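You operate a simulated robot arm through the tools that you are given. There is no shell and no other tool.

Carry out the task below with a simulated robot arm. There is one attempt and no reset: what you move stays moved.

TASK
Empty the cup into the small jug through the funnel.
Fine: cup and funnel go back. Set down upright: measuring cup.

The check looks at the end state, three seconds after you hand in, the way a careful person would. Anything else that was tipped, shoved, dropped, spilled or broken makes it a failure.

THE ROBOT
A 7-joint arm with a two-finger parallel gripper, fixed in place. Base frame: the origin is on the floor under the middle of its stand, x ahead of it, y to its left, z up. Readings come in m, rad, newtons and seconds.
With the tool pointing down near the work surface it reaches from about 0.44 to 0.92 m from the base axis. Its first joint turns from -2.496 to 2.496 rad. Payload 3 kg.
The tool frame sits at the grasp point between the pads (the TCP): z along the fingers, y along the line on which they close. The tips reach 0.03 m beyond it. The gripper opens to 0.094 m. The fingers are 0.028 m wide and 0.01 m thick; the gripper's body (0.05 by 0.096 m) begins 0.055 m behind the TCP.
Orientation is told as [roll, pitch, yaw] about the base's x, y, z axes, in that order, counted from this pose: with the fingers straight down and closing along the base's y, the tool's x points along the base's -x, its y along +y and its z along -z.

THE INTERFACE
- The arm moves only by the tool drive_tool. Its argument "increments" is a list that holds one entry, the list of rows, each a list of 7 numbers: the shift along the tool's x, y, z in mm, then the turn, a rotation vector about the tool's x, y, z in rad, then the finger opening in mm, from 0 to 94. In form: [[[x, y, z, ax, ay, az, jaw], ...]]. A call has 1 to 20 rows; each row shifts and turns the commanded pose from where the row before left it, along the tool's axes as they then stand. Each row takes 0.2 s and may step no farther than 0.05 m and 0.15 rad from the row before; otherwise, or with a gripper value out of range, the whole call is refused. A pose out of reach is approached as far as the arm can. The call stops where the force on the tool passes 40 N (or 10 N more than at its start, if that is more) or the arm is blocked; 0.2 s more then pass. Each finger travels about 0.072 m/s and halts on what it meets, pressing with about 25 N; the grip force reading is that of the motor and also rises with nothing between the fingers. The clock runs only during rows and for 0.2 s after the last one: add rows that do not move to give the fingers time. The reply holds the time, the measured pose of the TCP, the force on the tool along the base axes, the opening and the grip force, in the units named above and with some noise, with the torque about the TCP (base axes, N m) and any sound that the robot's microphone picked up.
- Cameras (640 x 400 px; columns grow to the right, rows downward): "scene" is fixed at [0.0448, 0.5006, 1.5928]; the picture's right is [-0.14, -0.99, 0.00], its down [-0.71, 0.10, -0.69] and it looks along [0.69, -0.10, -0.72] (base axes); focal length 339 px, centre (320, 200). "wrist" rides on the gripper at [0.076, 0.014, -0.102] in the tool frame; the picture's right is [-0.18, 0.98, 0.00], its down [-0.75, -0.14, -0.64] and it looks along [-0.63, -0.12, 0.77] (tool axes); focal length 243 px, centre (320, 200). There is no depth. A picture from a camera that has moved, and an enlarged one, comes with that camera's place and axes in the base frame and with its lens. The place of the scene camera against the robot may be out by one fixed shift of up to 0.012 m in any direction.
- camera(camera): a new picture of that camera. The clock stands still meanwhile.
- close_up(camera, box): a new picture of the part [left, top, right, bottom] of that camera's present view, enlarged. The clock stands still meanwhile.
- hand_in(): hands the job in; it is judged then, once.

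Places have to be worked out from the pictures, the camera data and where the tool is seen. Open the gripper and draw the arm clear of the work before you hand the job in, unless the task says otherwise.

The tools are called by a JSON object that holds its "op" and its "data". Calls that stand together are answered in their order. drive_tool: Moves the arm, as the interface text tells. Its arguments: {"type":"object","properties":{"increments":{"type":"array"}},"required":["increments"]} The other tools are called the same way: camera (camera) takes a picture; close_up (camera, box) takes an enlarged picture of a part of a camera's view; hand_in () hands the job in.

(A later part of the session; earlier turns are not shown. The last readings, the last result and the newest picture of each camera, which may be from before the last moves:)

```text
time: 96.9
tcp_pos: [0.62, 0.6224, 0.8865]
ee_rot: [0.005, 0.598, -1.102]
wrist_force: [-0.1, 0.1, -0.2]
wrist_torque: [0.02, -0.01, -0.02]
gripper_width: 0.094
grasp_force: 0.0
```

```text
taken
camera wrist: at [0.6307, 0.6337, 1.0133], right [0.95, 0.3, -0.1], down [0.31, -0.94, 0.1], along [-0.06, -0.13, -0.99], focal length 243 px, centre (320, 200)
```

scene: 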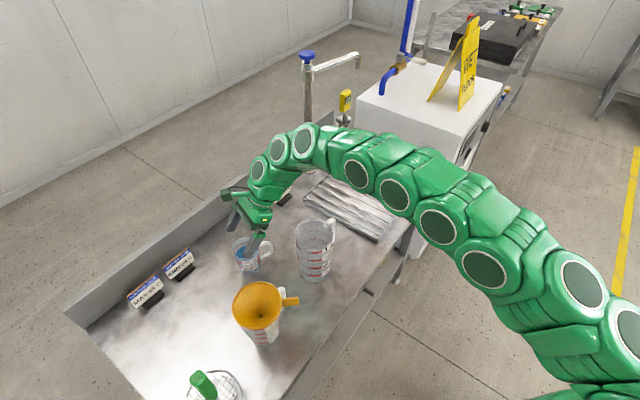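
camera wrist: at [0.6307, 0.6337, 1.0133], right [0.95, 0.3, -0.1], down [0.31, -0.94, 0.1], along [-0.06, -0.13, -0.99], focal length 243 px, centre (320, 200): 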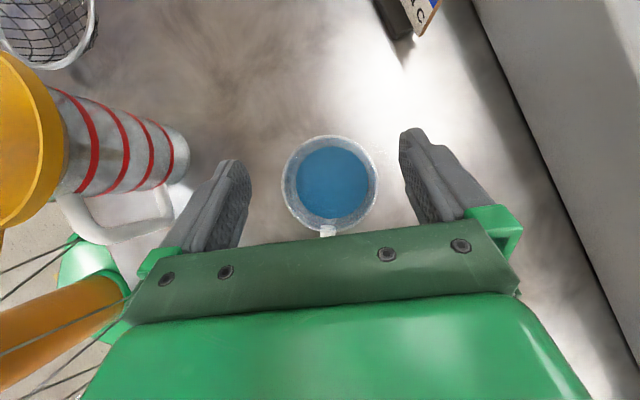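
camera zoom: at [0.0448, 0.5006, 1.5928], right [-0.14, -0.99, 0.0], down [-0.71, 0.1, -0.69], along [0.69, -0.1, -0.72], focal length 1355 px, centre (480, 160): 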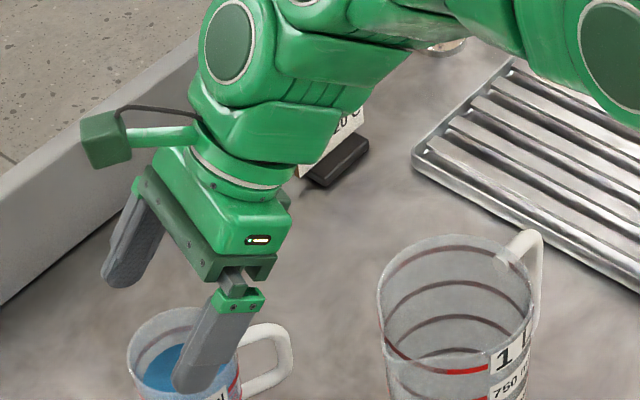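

Clearances look good. I continue down to z≈0.825 and check the palm against the handle.

{"op": "drive_tool", "data": {"increments": [[[-8.6, 0, 12.7, 0, 0, 0, 94], [-8.6, 0, 12.7, 0, 0, 0, 94], [-8.6, 0, 12.7, 0, 0, 0, 94], [-8.6, 0, 12.7, 0, 0, 0, 94], [0, 0, 0, 0, 0, 0, 94]]]}}

{"op": "close_up", "data": {"camera": "scene", "box": [200, 180, 328, 260]}}

{"op": "camera", "data": {"camera": "wrist"}}

```text
time: 98.1
tcp_pos: [0.6219, 0.6254, 0.8231]
ee_rot: [0.003, 0.599, -1.103]
wrist_force: [0.1, 0.1, 0.4]
wrist_torque: [-0.01, -0.02, -0.01]
gripper_width: 0.0939
grasp_force: 0.1
```

```text
5.00 times, centred on (264, 220) of scene
camera zoom: at [0.0448, 0.5006, 1.5928], right [-0.14, -0.99, 0.0], down [-0.71, 0.1, -0.69], along [0.69, -0.1, -0.72], focal length 1693 px, centre (600, 100)
```

zoom: 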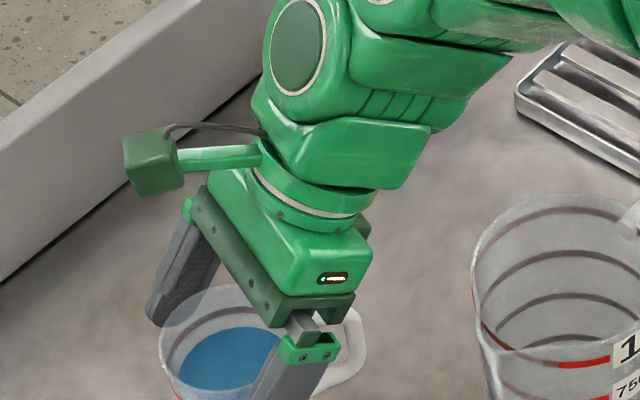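

```text
taken
camera wrist: at [0.632, 0.6358, 0.9504], right [0.95, 0.3, -0.1], down [0.31, -0.94, 0.11], along [-0.06, -0.13, -0.99], focal length 243 px, centre (320, 200)
```

wrist: 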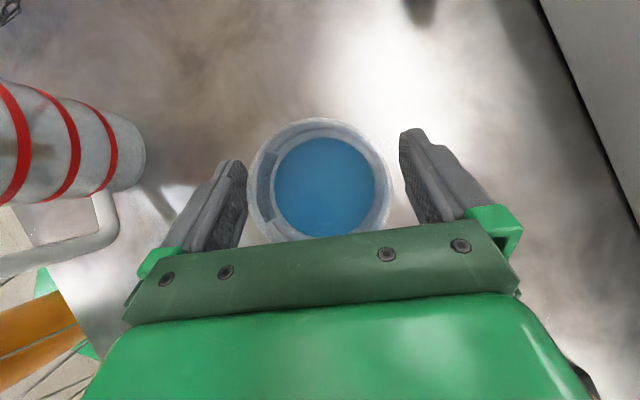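

The cup is centred between the fingers and the palm still clears rim and handle. I go the last 20 mm down, then close gradually.

{"op": "drive_tool", "data": {"increments": [[[-5.6, 0, 8.3, 0, 0, 0, 94], [-5.6, 0, 8.3, 0, 0, 0, 94], [0, 0, 0, 0, 0, 0, 94]]]}}

{"op": "drive_tool", "data": {"increments": [[[0, 0, 0, 0, 0, 0, 86], [0, 0, 0, 0, 0, 0, 80], [0, 0, 0, 0, 0, 0, 76], [0, 0, 0, 0, 0, 0, 73], [0, 0, 0, 0, 0, 0, 73]]]}}

{"op": "camera", "data": {"camera": "wrist"}}

{"op": "close_up", "data": {"camera": "scene", "box": [200, 190, 328, 270]}}

```text
time: 98.9
tcp_pos: [0.6222, 0.6244, 0.802]
ee_rot: [0.006, 0.598, -1.102]
wrist_force: [0.3, -0.7, 0.6]
wrist_torque: [-0.01, 0.02, 0.0]
gripper_width: 0.0939
grasp_force: 0.1
```

```text
time: 100.1
tcp_pos: [0.6217, 0.6242, 0.8027]
ee_rot: [0.005, 0.598, -1.104]
wrist_force: [-1.0, -0.6, 1.6]
wrist_torque: [-0.08, 0.09, -0.04]
gripper_width: 0.0747
grasp_force: 25.1
```

```text
taken
camera wrist: at [0.6315, 0.6355, 0.9299], right [0.95, 0.3, -0.1], down [0.31, -0.94, 0.11], along [-0.06, -0.13, -0.99], focal length 243 px, centre (320, 200)
```

wrist: 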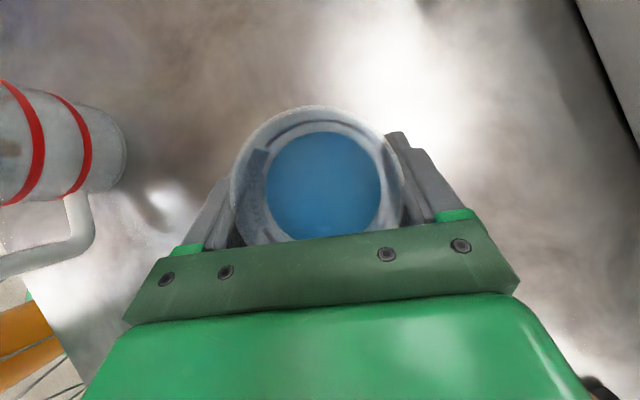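

```text
5.00 times, centred on (264, 230) of scene
camera zoom: at [0.0448, 0.5006, 1.5928], right [-0.14, -0.99, 0.0], down [-0.71, 0.1, -0.69], along [0.69, -0.1, -0.72], focal length 1693 px, centre (600, 50)
```

zoom: 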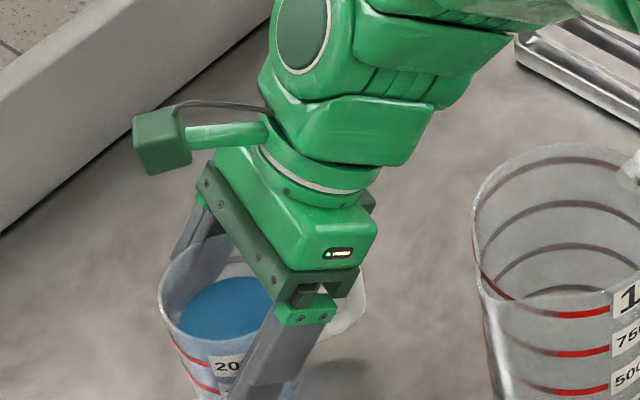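

The cup is gripped at 74.7 mm with 25 N. I record this pose (0.6217, 0.6242, 0.8027, lean 0.598, yaw −1.104) for the return, then lift slowly by 20 mm and check.

{"op": "drive_tool", "data": {"increments": [[[0, 0, 0, 0, 0, 0, 60], [1.7, 0, -2.5, 0, 0, 0, 60], [2.2, 0, -3.3, 0, 0, 0, 60], [2.8, 0, -4.1, 0, 0, 0, 60], [2.8, 0, -4.1, 0, 0, 0, 60], [1.7, 0, -2.5, 0, 0, 0, 60], [0, 0, 0, 0, 0, 0, 60], [0, 0, 0, 0, 0, 0, 60]]]}}

{"op": "camera", "data": {"camera": "wrist"}}

{"op": "close_up", "data": {"camera": "scene", "box": [200, 190, 328, 270]}}

```text
time: 101.9
tcp_pos: [0.6219, 0.6216, 0.8234]
ee_rot: [0.006, 0.599, -1.104]
wrist_force: [0.5, -0.2, -1.5]
wrist_torque: [0.04, 0.0, -0.03]
gripper_width: 0.0747
grasp_force: 25.4
```

```text
taken
camera wrist: at [0.6318, 0.6338, 0.9502], right [0.95, 0.3, -0.1], down [0.31, -0.94, 0.11], along [-0.06, -0.13, -0.99], focal length 243 px, centre (320, 200)
```

wrist: 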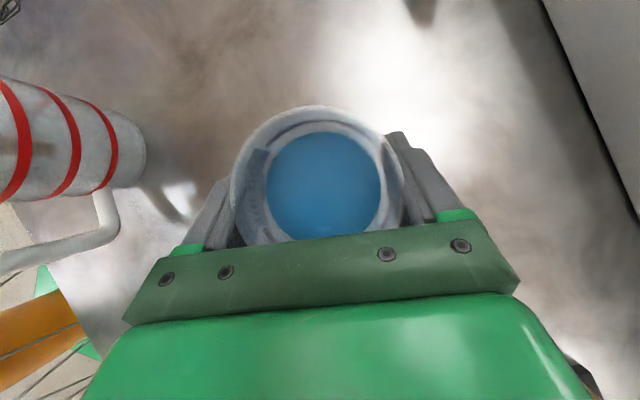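

```text
5.00 times, centred on (264, 230) of scene
camera zoom: at [0.0448, 0.5006, 1.5928], right [-0.14, -0.99, 0.0], down [-0.71, 0.1, -0.69], along [0.69, -0.1, -0.72], focal length 1693 px, centre (600, 50)
```

zoom: 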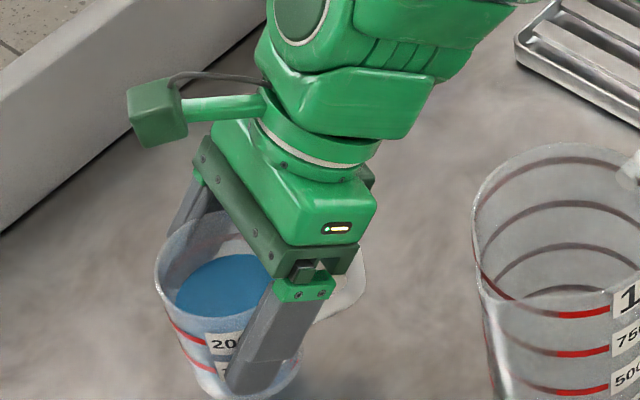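

The cup came up with the hand and looks unchanged in the wrist view. Next I check whether it is held against rotation about the finger axis: I lift 40 mm more, then tilt by only 0.2 rad, far below the spill angle.

{"op": "drive_tool", "data": {"increments": [[[4.5, 0, -6.6, 0, 0, 0, 60], [5.6, 0, -8.3, 0, 0, 0, 60], [5.6, 0, -8.3, 0, 0, 0, 60], [5.6, 0, -8.3, 0, 0, 0, 60], [1.7, 0, -2.5, 0, 0, 0, 60], [0, 0, 0, 0, -0.05, 0, 60], [0, 0, 0, 0, -0.05, 0, 60], [0, 0, 0, 0, -0.05, 0, 60], [0, 0, 0, 0, -0.05, 0, 60], [0, 0, 0, 0, 0, 0, 60], [0, 0, 0, 0, 0, 0, 60], [0, 0, 0, 0, 0, 0, 60]]]}}

{"op": "camera", "data": {"camera": "wrist"}}

{"op": "close_up", "data": {"camera": "scene", "box": [200, 170, 328, 250]}}

```text
time: 104.5
tcp_pos: [0.6204, 0.6219, 0.8644]
ee_rot: [0.004, 0.399, -1.105]
wrist_force: [0.2, 0.4, -0.9]
wrist_torque: [0.07, 0.04, -0.01]
gripper_width: 0.0743
grasp_force: 25.1
```

```text
taken
camera wrist: at [0.62, 0.656, 0.9873], right [0.95, 0.29, -0.07], down [0.3, -0.91, 0.3], along [0.03, -0.3, -0.95], focal length 243 px, centre (320, 200)
```

wrist: 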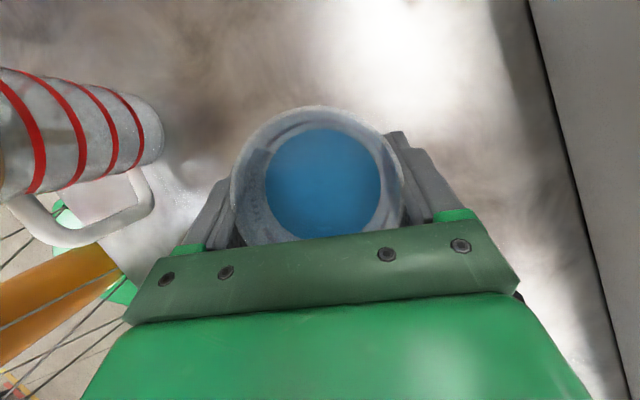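

```text
5.00 times, centred on (264, 210) of scene
camera zoom: at [0.0448, 0.5006, 1.5928], right [-0.14, -0.99, 0.0], down [-0.71, 0.1, -0.69], along [0.69, -0.1, -0.72], focal length 1693 px, centre (600, 150)
```

zoom: 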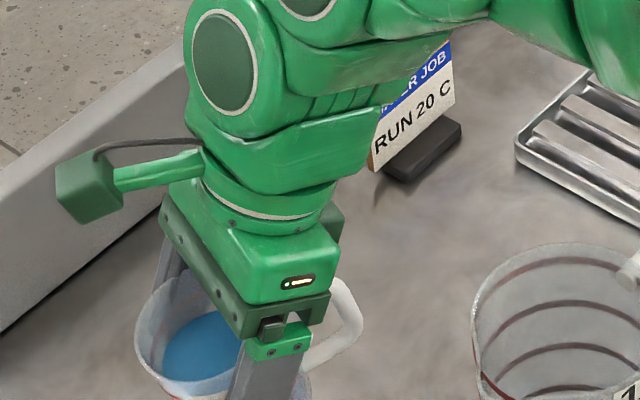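

The rim sits at the same place in the wrist view, so the cup follows the hand rigidly. I check once more at 0.42 rad tilt, still well under the spill angle.

{"op": "drive_tool", "data": {"increments": [[[0, 0, 0, 0, -0.055, 0, 60], [0, 0, 0, 0, -0.055, 0, 60], [0, 0, 0, 0, -0.055, 0, 60], [0, 0, 0, 0, -0.055, 0, 60], [0, 0, 0, 0, 0, 0, 60], [0, 0, 0, 0, 0, 0, 60], [0, 0, 0, 0, 0, 0, 60], [0, 0, 0, 0, 0, 0, 60]]]}}

{"op": "camera", "data": {"camera": "wrist"}}

{"op": "close_up", "data": {"camera": "wrist", "box": [210, 90, 426, 225]}}

```text
time: 106.3
tcp_pos: [0.6219, 0.6222, 0.8641]
ee_rot: [0.005, 0.181, -1.104]
wrist_force: [0.0, -0.3, -2.6]
wrist_torque: [0.05, 0.01, 0.0]
gripper_width: 0.0743
grasp_force: 24.6
```

```text
taken
camera wrist: at [0.6084, 0.6806, 0.9787], right [0.96, 0.28, -0.03], down [0.26, -0.83, 0.5], along [0.12, -0.48, -0.87], focal length 243 px, centre (320, 200)
```

wrist: 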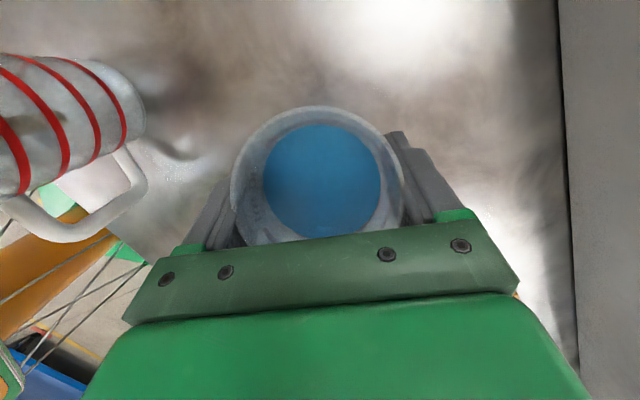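

```text
2.96 times, centred on (318, 158) of wrist
camera zoom: at [0.6084, 0.6806, 0.9787], right [0.96, 0.28, -0.03], down [0.26, -0.83, 0.5], along [0.12, -0.48, -0.87], focal length 719 px, centre (326, 326)
```

zoom: 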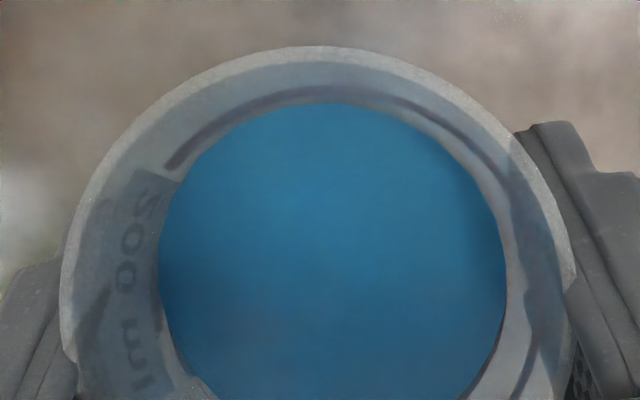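

Still rigid at 0.42 rad with the water well below the lip. I bring the tilt back to about 0.2 rad, rise, and carry the cup inward, high over the gap between the jugs.

{"op": "drive_tool", "data": {"increments": [[[0, 0, 0, 0, 0.05, 0, 60], [0, 0, 0, 0, 0.075, 0, 60], [0, 0, 0, 0, 0.075, 0, 60], [2.1, -2.2, -7.2, 0, 0, 0, 60], [4.2, -4.4, -14.5, 0, 0, 0, 60], [4.2, -4.4, -14.5, 0, 0, 0, 60], [4.2, -4.4, -14.5, 0, 0, 0, 60], [4.2, -4.4, -14.5, 0, 0, 0, 60], [4.2, -4.4, -14.5, 0, 0, 0, 60], [2.1, -2.2, -7.2, 0, 0, 0, 60], [0, 0, 0, 0, 0, 0, 60]]]}}

{"op": "camera", "data": {"camera": "scene"}}

{"op": "camera", "data": {"camera": "wrist"}}

```text
time: 108.7
tcp_pos: [0.5995, 0.6044, 0.9544]
ee_rot: [0.004, 0.379, -1.104]
wrist_force: [-0.3, 0.7, -1.8]
wrist_torque: [0.06, 0.04, 0.0]
gripper_width: 0.0742
grasp_force: 24.2
```

```text
taken
```

scene: 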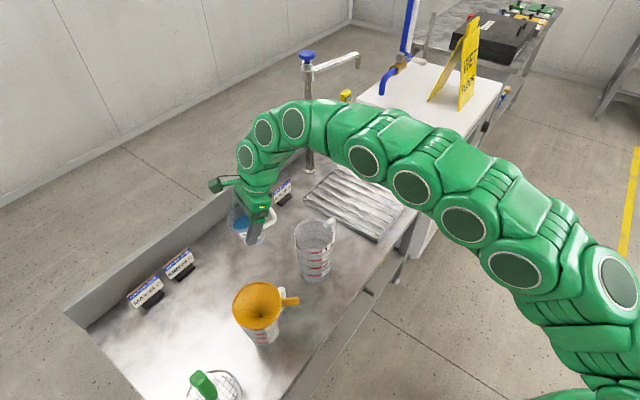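

```text
taken
camera wrist: at [0.598, 0.6398, 1.0766], right [0.96, 0.29, -0.06], down [0.29, -0.9, 0.32], along [0.03, -0.32, -0.95], focal length 243 px, centre (320, 200)
```

wrist: 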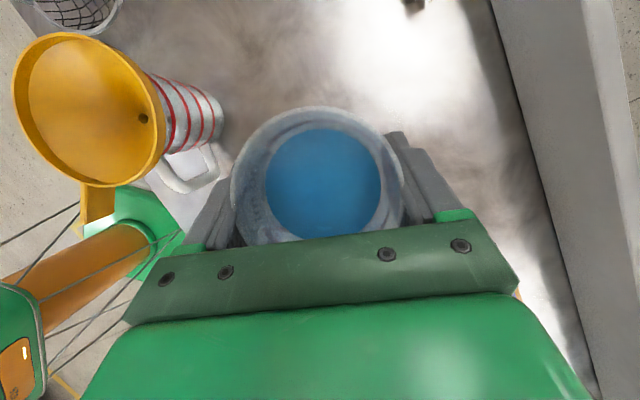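

All is steady. I continue inward and slightly up to about (0.47, 0.47, 1.0), where there is room to yaw.

{"op": "drive_tool", "data": {"increments": [[[-1, -6, -8, 0, 0, 0, 60], [-1.5, -12, -9, 0, 0, 0, 60], [-3.5, -16, -8, 0, 0, 0, 60], [-3.8, -17.6, -6.5, 0, 0, 0, 60], [-3.8, -17.6, -6.5, 0, 0, 0, 60], [-3.8, -17.6, -6.5, 0, 0, 0, 60], [-3.8, -17.6, -6.5, 0, 0, 0, 60], [-3.8, -17.6, -6.5, 0, 0, 0, 60], [-3.8, -17.6, -6.5, 0, 0, 0, 60], [-3.8, -17.6, -6.5, 0, 0, 0, 60], [-3, -13, -5, 0, 0, 0, 60], [-1.5, -6, -2, 0, 0, 0, 60], [0, 0, 0, 0, 0, 0, 60]]]}}

{"op": "camera", "data": {"camera": "scene"}}

{"op": "camera", "data": {"camera": "wrist"}}

```text
time: 111.5
tcp_pos: [0.4731, 0.4681, 1.0133]
ee_rot: [0.006, 0.379, -1.103]
wrist_force: [0.1, 0.2, -1.7]
wrist_torque: [0.01, 0.04, 0.03]
gripper_width: 0.0742
grasp_force: 25.1
```

```text
taken
```

scene: 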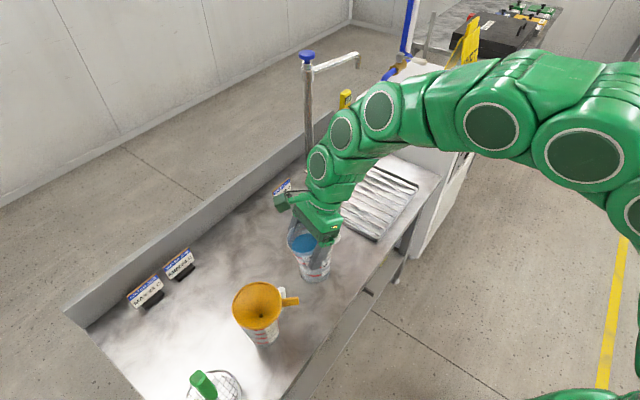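

```text
taken
camera wrist: at [0.471, 0.503, 1.1358], right [0.96, 0.29, -0.06], down [0.29, -0.9, 0.32], along [0.03, -0.32, -0.95], focal length 243 px, centre (320, 200)
```

wrist: 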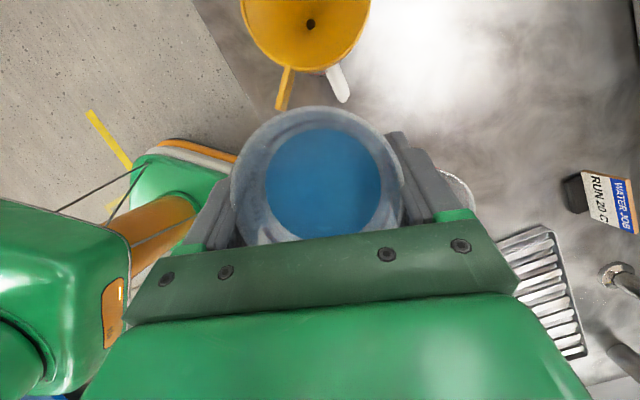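

The cup is unchanged in view. Now I yaw the hand about the vertical through the cup from −1.10 to 0.87 rad, slowly.

{"op": "drive_tool", "data": {"increments": [[[0, 0, 0, 0.0185, 0, -0.0465, 60], [0, 0, 0, 0.0406, 0, -0.1018, 60], [0, 0, 0, 0.0406, 0, -0.1018, 60], [0, 0, 0, 0.0406, 0, -0.1018, 60], [0, 0, 0, 0.0406, 0, -0.1018, 60], [0, 0, 0, 0.0406, 0, -0.1018, 60], [0, 0, 0, 0.0406, 0, -0.1018, 60], [0, 0, 0, 0.0406, 0, -0.1018, 60], [0, 0, 0, 0.0406, 0, -0.1018, 60], [0, 0, 0, 0.0406, 0, -0.1018, 60], [0, 0, 0, 0, 0, 0, 60]]]}}

{"op": "camera", "data": {"camera": "wrist"}}

```text
time: 113.9
tcp_pos: [0.4709, 0.467, 1.0115]
ee_rot: [0.001, 0.375, -0.068]
wrist_force: [0.1, -0.1, -3.0]
wrist_torque: [-0.04, 0.06, -0.01]
gripper_width: 0.074
grasp_force: 25.0
```

```text
taken
camera wrist: at [0.4395, 0.4837, 1.1339], right [0.24, 0.97, -0.07], down [0.92, -0.21, 0.32], along [0.3, -0.14, -0.94], focal length 243 px, centre (320, 200)
```

wrist: 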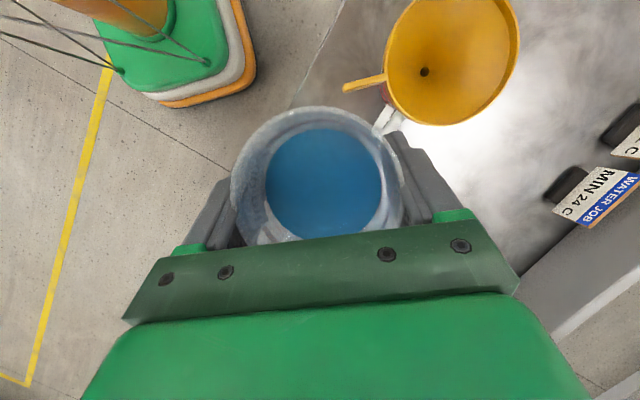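

The half turn went fine. I complete the yaw to about 0.87.

{"op": "drive_tool", "data": {"increments": [[[0, 0, 0, 0.0185, 0, -0.0465, 60], [0, 0, 0, 0.0406, 0, -0.1018, 60], [0, 0, 0, 0.0406, 0, -0.1018, 60], [0, 0, 0, 0.0406, 0, -0.1018, 60], [0, 0, 0, 0.0406, 0, -0.1018, 60], [0, 0, 0, 0.0406, 0, -0.1018, 60], [0, 0, 0, 0.0406, 0, -0.1018, 60], [0, 0, 0, 0.0406, 0, -0.1018, 60], [0, 0, 0, 0.0406, 0, -0.1018, 60], [0, 0, 0, 0, 0, 0, 60]]]}}

{"op": "camera", "data": {"camera": "scene"}}

{"op": "camera", "data": {"camera": "wrist"}}

```text
time: 116.1
tcp_pos: [0.4704, 0.4684, 1.0112]
ee_rot: [-0.003, 0.378, 0.858]
wrist_force: [0.0, 0.3, -2.2]
wrist_torque: [-0.02, 0.04, -0.01]
gripper_width: 0.074
grasp_force: 25.3
```

```text
taken
```

scene: 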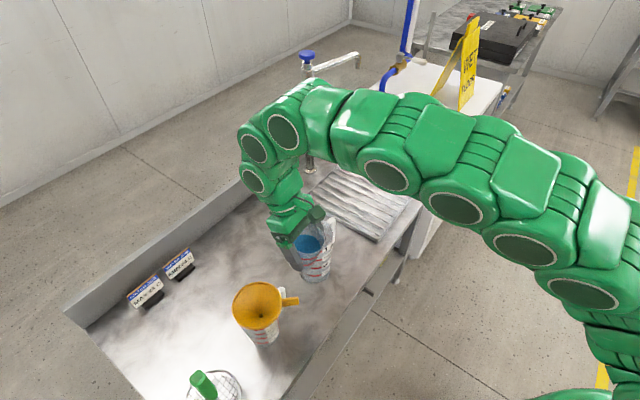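

```text
taken
camera wrist: at [0.4389, 0.452, 1.1349], right [-0.63, 0.77, -0.07], down [0.72, 0.62, 0.32], along [0.29, 0.15, -0.94], focal length 243 px, centre (320, 200)
```

wrist: 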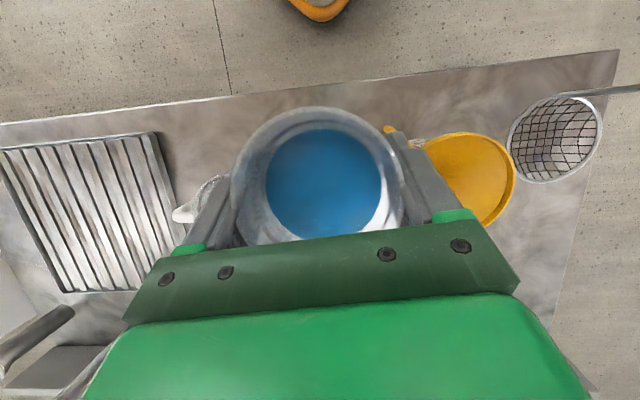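

Yaw is 0.858. I tilt the cup to about 0.4 rad (23°, safe) and move it to the pouring spot at (0.447, 0.623), staying at z≈1.01 above the funnel.

{"op": "drive_tool", "data": {"increments": [[[0, 0, 0, 0, -0.04, 0, 60], [0, 0, 0, 0, -0.06, 0, 60], [0, 0, 0, 0, -0.06, 0, 60], [0, 0, 0, 0, -0.02, 0, 60], [-4, 5, -0.8, 0, 0, 0, 60], [-8, 9.5, -1.6, 0, 0, 0, 60], [-10, 11.8, -2, 0, 0, 0, 60], [-10, 11.8, -2, 0, 0, 0, 60], [-10, 11.8, -2, 0, 0, 0, 60], [-10, 11.8, -2, 0, 0, 0, 60], [-10, 11.8, -2, 0, 0, 0, 60], [-10, 11.8, -2, 0, 0, 0, 60], [-10, 11.8, -2, 0, 0, 0, 60], [-10, 11.8, -2, 0, 0, 0, 60], [-8, 9.5, -1.6, 0, 0, 0, 60], [-4, 5, -0.8, 0, 0, 0, 60], [0, 0, 0, 0, 0, 0, 60]]]}}

{"op": "camera", "data": {"camera": "scene"}}

{"op": "close_up", "data": {"camera": "scene", "box": [160, 200, 352, 320]}}

{"op": "camera", "data": {"camera": "wrist"}}

```text
time: 119.7
tcp_pos: [0.4448, 0.6293, 1.0119]
ee_rot: [-0.002, 0.197, 0.855]
wrist_force: [1.1, -0.7, -2.8]
wrist_torque: [-0.03, 0.02, 0.02]
gripper_width: 0.0736
grasp_force: 25.2
```

```text
taken
```

scene: 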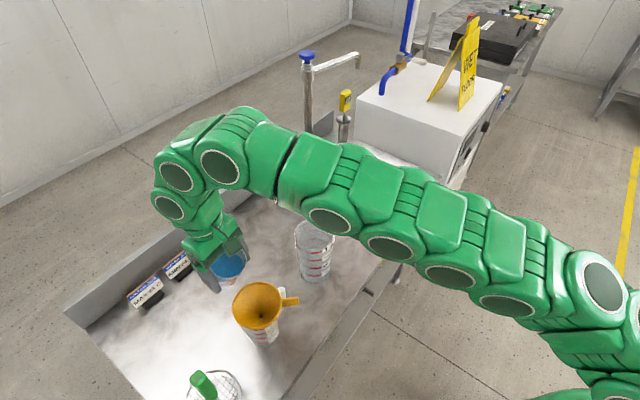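

```text
3.33 times, centred on (256, 260) of scene
camera zoom: at [0.0448, 0.5006, 1.5928], right [-0.14, -0.99, 0.0], down [-0.71, 0.1, -0.69], along [0.69, -0.1, -0.72], focal length 1129 px, centre (533, 0)
```

zoom: 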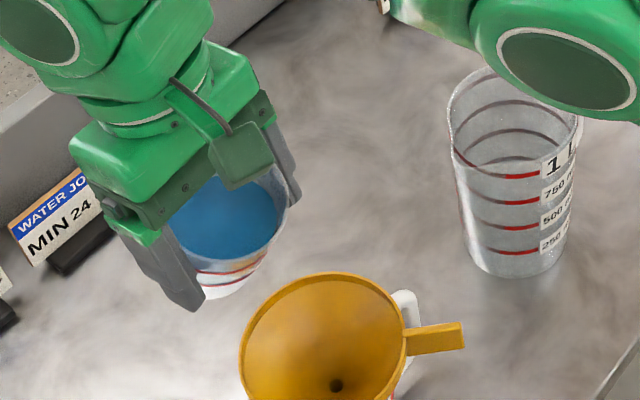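

```text
taken
camera wrist: at [0.399, 0.5976, 1.1261], right [-0.62, 0.78, -0.04], down [0.67, 0.56, 0.48], along [0.4, 0.28, -0.87], focal length 243 px, centre (320, 200)
```

wrist: 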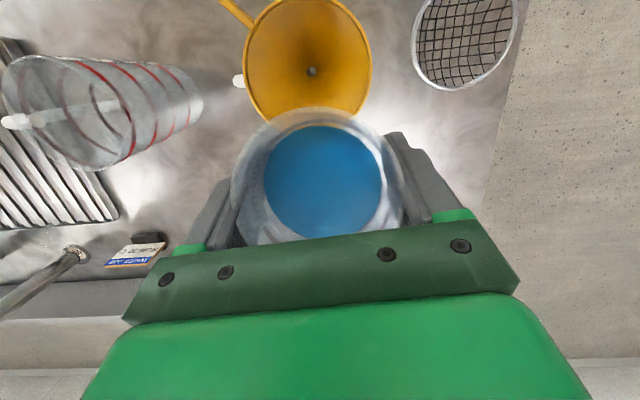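

The lip is over the funnel's outer side, with the TCP about 52 mm outward of the funnel axis and 6 mm off sideways. I correct the sideways offset, tilt to about 37° and lower slightly, then look.

{"op": "drive_tool", "data": {"increments": [[[0, -3, 0, 0, -0.03, 0, 60], [0, -3, 0, 0, -0.04, 0, 60], [0, 0, 5, 0, -0.04, 0, 60], [0, 0, 6, 0, -0.04, 0, 60], [0, 0, 6, 0, -0.04, 0, 60], [0, 0, 6, 0, -0.04, 0, 60], [0, 0, 4, 0, -0.02, 0, 60], [0, 0, 0, 0, 0, 0, 60], [0, 0, 0, 0, 0, 0, 60]]]}}

{"op": "close_up", "data": {"camera": "scene", "box": [160, 220, 352, 340]}}

{"op": "camera", "data": {"camera": "wrist"}}

```text
time: 121.7
tcp_pos: [0.4511, 0.6249, 0.9825]
ee_rot: [-0.003, -0.055, 0.859]
wrist_force: [0.2, -0.2, -1.5]
wrist_torque: [-0.04, 0.04, 0.0]
gripper_width: 0.0737
grasp_force: 25.2
```

```text
3.33 times, centred on (256, 280) of scene
camera zoom: at [0.0448, 0.5006, 1.5928], right [-0.14, -0.99, 0.0], down [-0.71, 0.1, -0.69], along [0.69, -0.1, -0.72], focal length 1129 px, centre (533, -67)
```

zoom: 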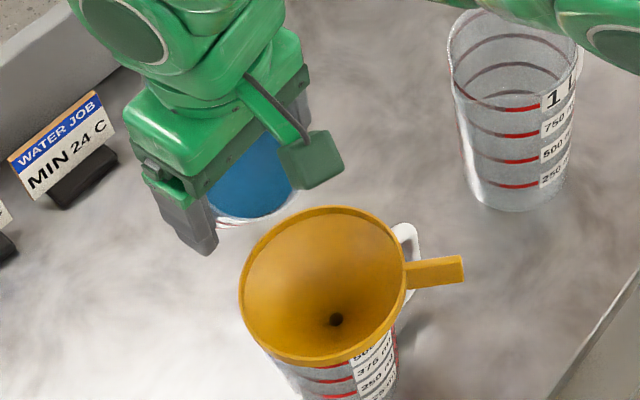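

```text
taken
camera wrist: at [0.3874, 0.5727, 1.0804], right [-0.62, 0.78, 0.01], down [0.58, 0.45, 0.68], along [0.53, 0.43, -0.73], focal length 243 px, centre (320, 200)
```

wrist: 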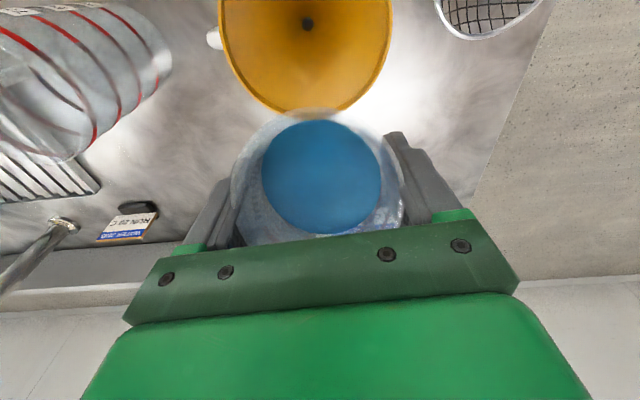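

At 37° the water is just below the lip, and the lip is aligned over the funnel. I tilt on to about 44° while lowering a little, and check for the first flow.

{"op": "drive_tool", "data": {"increments": [[[0.3, 0, 3.5, 0, -0.03, 0, 60], [0.3, 0, 3.5, 0, -0.03, 0, 60], [0.4, 0, 3.5, 0, -0.03, 0, 60], [0.5, 0, 3.5, 0, -0.03, 0, 60], [0, 0, 0, 0, 0, 0, 60]]]}}

{"op": "camera", "data": {"camera": "wrist"}}

{"op": "close_up", "data": {"camera": "scene", "box": [160, 220, 352, 340]}}

```text
time: 122.9
tcp_pos: [0.4504, 0.6237, 0.9706]
ee_rot: [-0.002, -0.174, 0.856]
wrist_force: [-0.4, 0.4, -1.8]
wrist_torque: [-0.03, 0.05, 0.04]
gripper_width: 0.0736
grasp_force: 24.8
```

```text
taken
camera wrist: at [0.3802, 0.5627, 1.0569], right [-0.62, 0.78, 0.03], down [0.52, 0.39, 0.76], along [0.58, 0.49, -0.65], focal length 243 px, centre (320, 200)
```

wrist: 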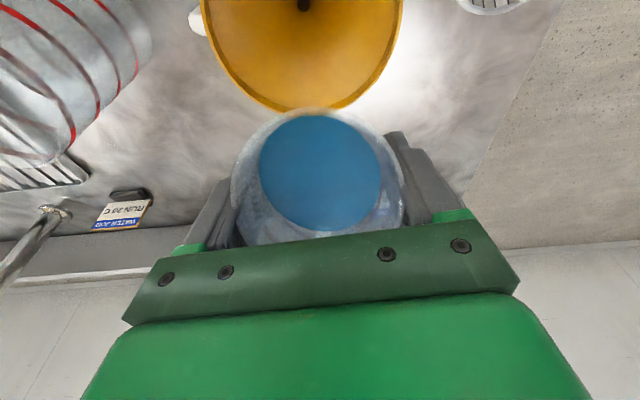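

```text
3.33 times, centred on (256, 280) of scene
camera zoom: at [0.0448, 0.5006, 1.5928], right [-0.14, -0.99, 0.0], down [-0.71, 0.1, -0.69], along [0.69, -0.1, -0.72], focal length 1129 px, centre (533, -67)
```

zoom: 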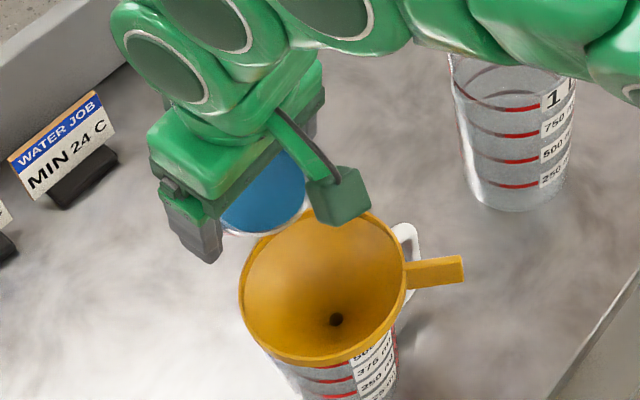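

The water is right at the lip now. I zoom in to see it, then continue in very small tilt steps.

{"op": "close_up", "data": {"camera": "wrist", "box": [224, 70, 416, 190]}}

{"op": "drive_tool", "data": {"increments": [[[0.4, 0, 2, 0, -0.025, 0, 60], [0.4, 0, 2, 0, -0.025, 0, 60], [0, 0, 0, 0, 0, 0, 60]]]}}

{"op": "close_up", "data": {"camera": "wrist", "box": [224, 50, 416, 170]}}

{"op": "close_up", "data": {"camera": "scene", "box": [190, 240, 318, 320]}}

```text
3.33 times, centred on (320, 130) of wrist
camera zoom: at [0.3802, 0.5627, 1.0569], right [-0.62, 0.78, 0.03], down [0.52, 0.39, 0.76], along [0.58, 0.49, -0.65], focal length 809 px, centre (320, 433)
```

zoom: 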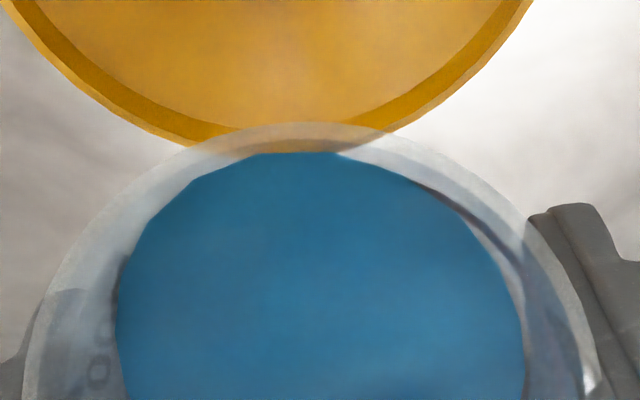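

```text
time: 123.7
tcp_pos: [0.4521, 0.6242, 0.9673]
ee_rot: [-0.004, -0.225, 0.86]
wrist_force: [-0.2, -0.7, -2.3]
wrist_torque: [-0.05, 0.06, 0.02]
gripper_width: 0.0737
grasp_force: 25.0
```

```text
3.33 times, centred on (320, 110) of wrist
camera zoom: at [0.3773, 0.56, 1.0492], right [-0.63, 0.78, 0.04], down [0.49, 0.36, 0.79], along [0.61, 0.52, -0.61], focal length 809 px, centre (320, 500)
```

zoom: 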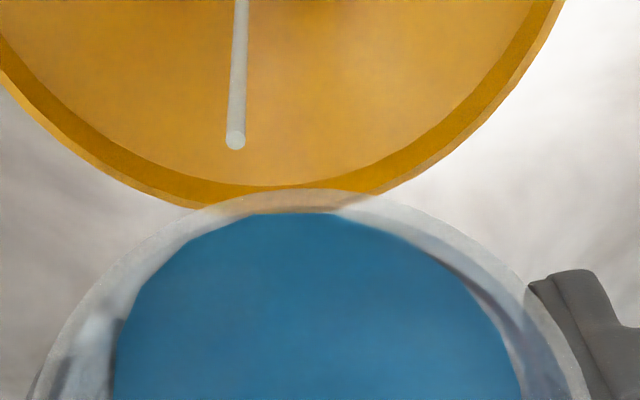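

```text
5.00 times, centred on (254, 280) of scene
camera zoom: at [0.0448, 0.5006, 1.5928], right [-0.14, -0.99, 0.0], down [-0.71, 0.1, -0.69], along [0.69, -0.1, -0.72], focal length 1693 px, centre (650, -200)
```

zoom: 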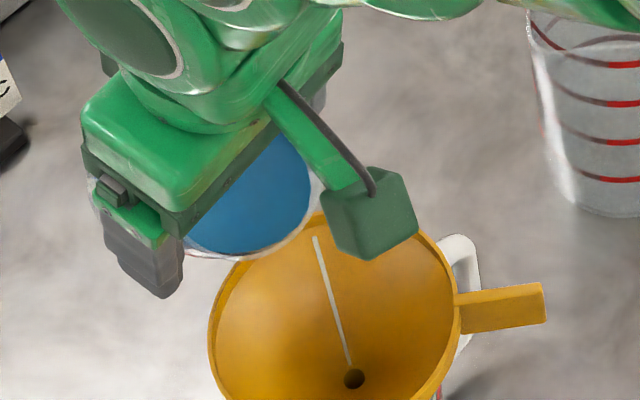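

A thin stream now falls from the lip straight into the funnel near its hole, so the alignment is right. I continue tilting slowly, watching it.

{"op": "drive_tool", "data": {"increments": [[[0.3, 0, 1, 0, -0.02, 0, 60], [0.3, 0, 1, 0, -0.02, 0, 60], [0.3, 0, 1, 0, -0.02, 0, 60], [0.3, 0, 1, 0, -0.02, 0, 60], [0.3, 0, 1, 0, -0.02, 0, 60], [0, 0, 0, 0, 0, 0, 60], [0, 0, 0, 0, 0, 0, 60], [0, 0, 0, 0, 0, 0, 60]]]}}

{"op": "close_up", "data": {"camera": "wrist", "box": [224, 20, 416, 140]}}

{"op": "close_up", "data": {"camera": "scene", "box": [180, 240, 340, 340]}}

```text
time: 125.5
tcp_pos: [0.4503, 0.6237, 0.9613]
ee_rot: [-0.004, -0.324, 0.857]
wrist_force: [0.1, 0.5, -1.8]
wrist_torque: [-0.02, 0.02, 0.0]
gripper_width: 0.0735
grasp_force: 25.1
```

```text
3.33 times, centred on (320, 80) of wrist
camera zoom: at [0.3711, 0.5538, 1.0332], right [-0.63, 0.78, 0.06], down [0.44, 0.29, 0.85], along [0.64, 0.56, -0.53], focal length 809 px, centre (320, 600)
```

zoom: 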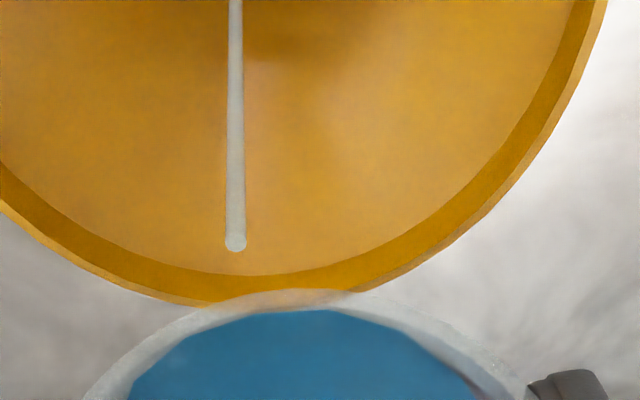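

```text
4.00 times, centred on (260, 290) of scene
camera zoom: at [0.0448, 0.5006, 1.5928], right [-0.14, -0.99, 0.0], down [-0.71, 0.1, -0.69], along [0.69, -0.1, -0.72], focal length 1355 px, centre (560, -160)
```

zoom: 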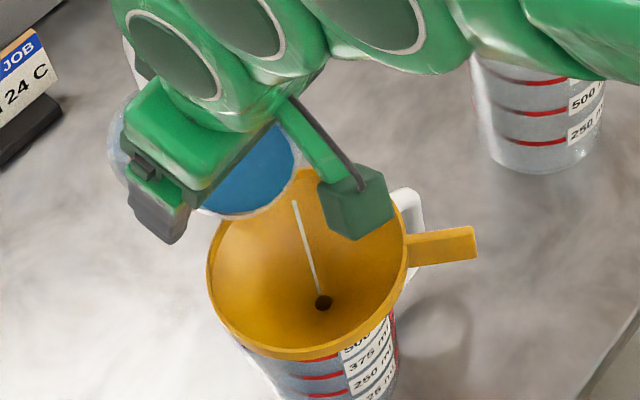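

The stream keeps falling near the hole. I continue tilting in small steps, easing the cup inward slightly so the lip stays over the funnel's centre.

{"op": "drive_tool", "data": {"increments": [[[0.5, 0, -0.3, 0, -0.03, 0, 60], [0.5, 0, -0.3, 0, -0.03, 0, 60], [0.5, 0, -0.3, 0, -0.03, 0, 60], [0.5, 0, -0.3, 0, -0.03, 0, 60], [0.5, 0, -0.3, 0, -0.03, 0, 60], [0.5, 0, -0.3, 0, -0.03, 0, 60], [0, 0, 0, 0, 0, 0, 60], [0, 0, 0, 0, 0, 0, 60]]]}}

{"op": "camera", "data": {"camera": "wrist"}}

{"op": "close_up", "data": {"camera": "scene", "box": [180, 240, 340, 340]}}

```text
time: 127.3
tcp_pos: [0.4487, 0.6203, 0.9631]
ee_rot: [-0.002, -0.503, 0.859]
wrist_force: [0.7, 0.3, -0.8]
wrist_torque: [-0.01, 0.05, 0.02]
gripper_width: 0.0732
grasp_force: 24.5
```

```text
taken
camera wrist: at [0.3621, 0.5426, 1.0146], right [-0.64, 0.77, 0.09], down [0.33, 0.17, 0.93], along [0.69, 0.62, -0.37], focal length 243 px, centre (320, 200)
```

wrist: 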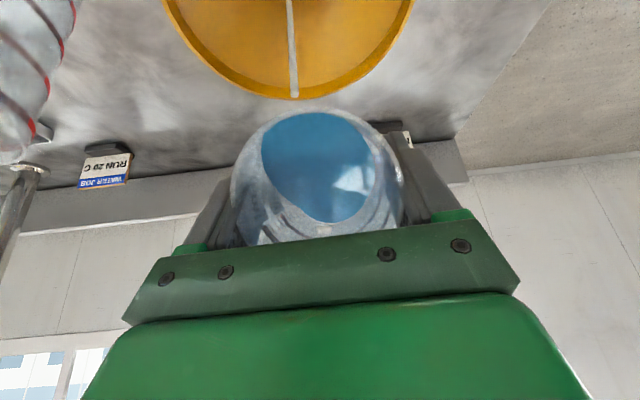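

```text
4.00 times, centred on (260, 290) of scene
camera zoom: at [0.0448, 0.5006, 1.5928], right [-0.14, -0.99, 0.0], down [-0.71, 0.1, -0.69], along [0.69, -0.1, -0.72], focal length 1355 px, centre (560, -160)
```

zoom: 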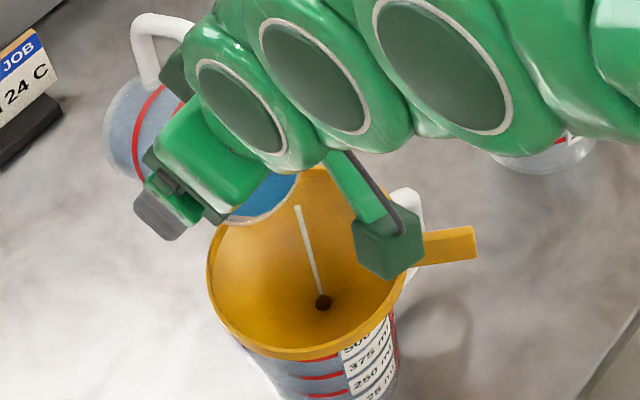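

The pour is proceeding at 63° with the stream still near the hole. I continue with the same slow steps.

{"op": "drive_tool", "data": {"increments": [[[0.6, 0, -0.4, 0, -0.03, 0, 60], [0.6, 0, -0.4, 0, -0.03, 0, 60], [0.6, 0, -0.4, 0, -0.03, 0, 60], [0.6, 0, -0.4, 0, -0.03, 0, 60], [0.6, 0, -0.4, 0, -0.03, 0, 60], [0.6, 0, -0.4, 0, -0.03, 0, 60], [0, 0, 0, 0, 0, 0, 60], [0, 0, 0, 0, 0, 0, 60]]]}}

{"op": "camera", "data": {"camera": "wrist"}}

{"op": "close_up", "data": {"camera": "scene", "box": [180, 240, 340, 340]}}

```text
time: 129.1
tcp_pos: [0.4452, 0.6179, 0.9621]
ee_rot: [-0.004, -0.683, 0.859]
wrist_force: [0.2, -0.1, -1.0]
wrist_torque: [-0.03, 0.03, 0.0]
gripper_width: 0.0729
grasp_force: 25.2
```

```text
taken
camera wrist: at [0.3539, 0.534, 0.9927], right [-0.65, 0.75, 0.11], down [0.22, 0.04, 0.97], along [0.73, 0.66, -0.19], focal length 243 px, centre (320, 200)
```

wrist: 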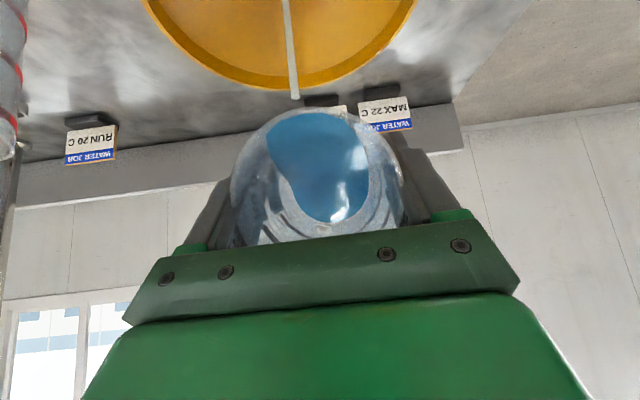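

```text
4.00 times, centred on (260, 290) of scene
camera zoom: at [0.0448, 0.5006, 1.5928], right [-0.14, -0.99, 0.0], down [-0.71, 0.1, -0.69], along [0.69, -0.1, -0.72], focal length 1355 px, centre (560, -160)
```

zoom: 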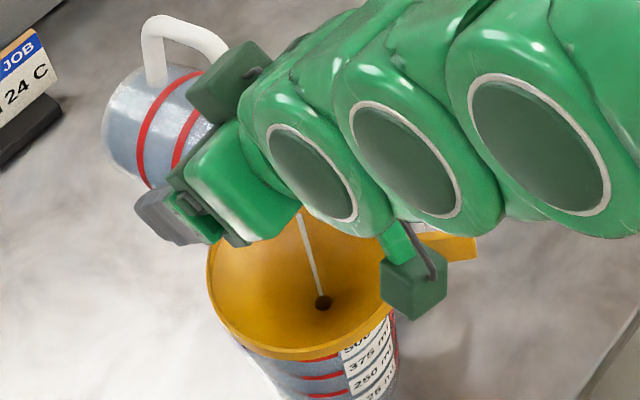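

At 73° the stream is still good, but the opening reading has crept from 74.7 to 72.9 mm, so the cup may be creeping in the pads. I zoom in to judge how much.

{"op": "close_up", "data": {"camera": "wrist", "box": [210, 60, 434, 200]}}

{"op": "close_up", "data": {"camera": "wrist", "box": [210, 110, 434, 250]}}

```text
2.86 times, centred on (322, 130) of wrist
camera zoom: at [0.3539, 0.534, 0.9927], right [-0.65, 0.75, 0.11], down [0.22, 0.04, 0.97], along [0.73, 0.66, -0.19], focal length 693 px, centre (314, 400)
```

zoom: 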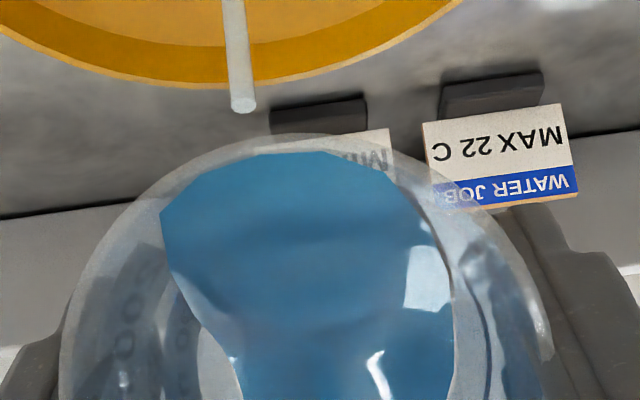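

```text
2.86 times, centred on (322, 180) of wrist
camera zoom: at [0.3539, 0.534, 0.9927], right [-0.65, 0.75, 0.11], down [0.22, 0.04, 0.97], along [0.73, 0.66, -0.19], focal length 693 px, centre (314, 257)
```

zoom: 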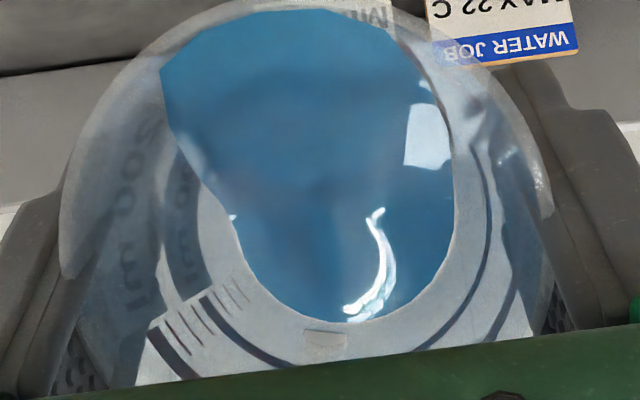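

The cup has barely moved in the grip: the rim edges match within 2 px, and the stream still lands by the hole. I continue to about 84°.

{"op": "drive_tool", "data": {"increments": [[[0.5, 0, -0.5, 0, -0.03, 0, 50], [0.5, 0, -0.5, 0, -0.03, 0, 50], [0.5, 0, -0.5, 0, -0.03, 0, 50], [0.5, 0, -0.5, 0, -0.03, 0, 50], [0.5, 0, -0.5, 0, -0.03, 0, 50], [0.5, 0, -0.5, 0, -0.03, 0, 50], [0, 0, 0, 0, 0, 0, 50], [0, 0, 0, 0, 0, 0, 50]]]}}

{"op": "camera", "data": {"camera": "wrist"}}

{"op": "close_up", "data": {"camera": "scene", "box": [180, 240, 340, 340]}}

```text
time: 130.9
tcp_pos: [0.4418, 0.6147, 0.9619]
ee_rot: [-0.005, -0.864, 0.86]
wrist_force: [0.9, -0.3, -0.1]
wrist_torque: [0.02, 0.02, 0.0]
gripper_width: 0.0723
grasp_force: 24.8
```

```text
taken
camera wrist: at [0.3489, 0.5275, 0.9702], right [-0.67, 0.73, 0.14], down [0.1, -0.09, 0.99], along [0.74, 0.67, -0.02], focal length 243 px, centre (320, 200)
```

wrist: 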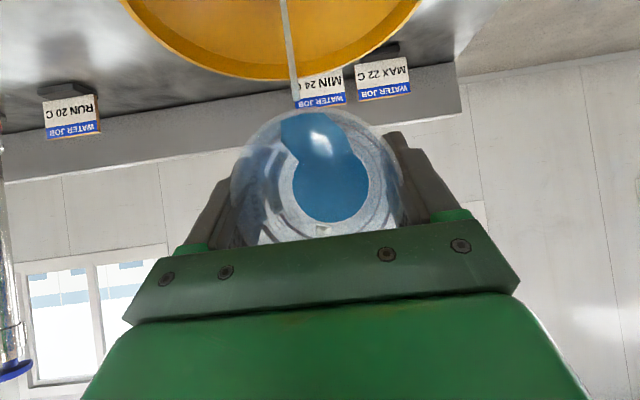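

```text
4.00 times, centred on (260, 290) of scene
camera zoom: at [0.0448, 0.5006, 1.5928], right [-0.14, -0.99, 0.0], down [-0.71, 0.1, -0.69], along [0.69, -0.1, -0.72], focal length 1355 px, centre (560, -160)
```

zoom: 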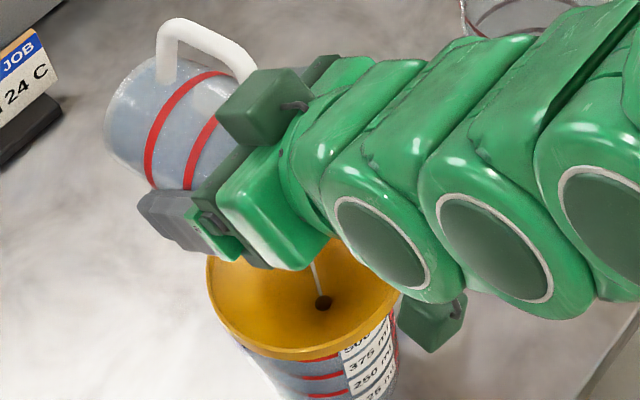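

84° now, with water still draining. I continue to about 94°, raising slightly to keep the camera housing clear of the funnel rim.

{"op": "drive_tool", "data": {"increments": [[[-0.8, 0, -1.1, 0, -0.03, 0, 50], [-0.8, 0, -1.1, 0, -0.03, 0, 50], [-0.8, 0, -1.1, 0, -0.03, 0, 50], [-1.0, 0, -1.2, 0, -0.03, 0, 50], [-1.0, 0, -1.2, 0, -0.03, 0, 50], [-1.0, 0, -1.2, 0, -0.03, 0, 50], [0, 0, 0, 0, 0, 0, 50], [0, 0, 0, 0, 0, 0, 50]]]}}

{"op": "camera", "data": {"camera": "wrist"}}

{"op": "close_up", "data": {"camera": "scene", "box": [180, 240, 340, 340]}}

```text
time: 132.7
tcp_pos: [0.4417, 0.6129, 0.9685]
ee_rot: [-0.006, -1.044, 0.861]
wrist_force: [-0.6, -0.3, -0.7]
wrist_torque: [0.01, 0.01, 0.01]
gripper_width: 0.0721
grasp_force: 25.2
```

```text
taken
camera wrist: at [0.348, 0.5264, 0.955], right [-0.68, 0.71, 0.16], down [-0.01, -0.22, 0.97], along [0.73, 0.66, 0.16], focal length 243 px, centre (320, 200)
```

wrist: 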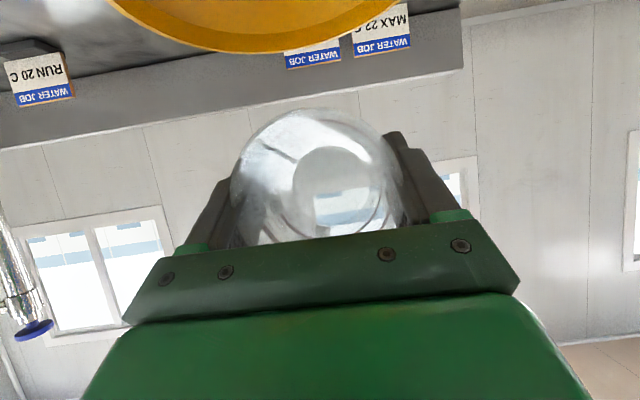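

```text
4.00 times, centred on (260, 290) of scene
camera zoom: at [0.0448, 0.5006, 1.5928], right [-0.14, -0.99, 0.0], down [-0.71, 0.1, -0.69], along [0.69, -0.1, -0.72], focal length 1355 px, centre (560, -160)
```

zoom: 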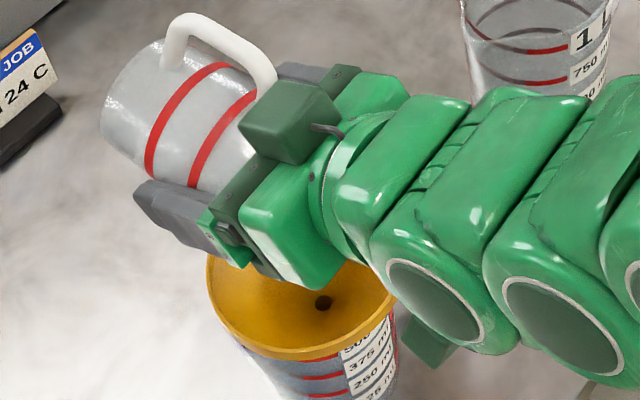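

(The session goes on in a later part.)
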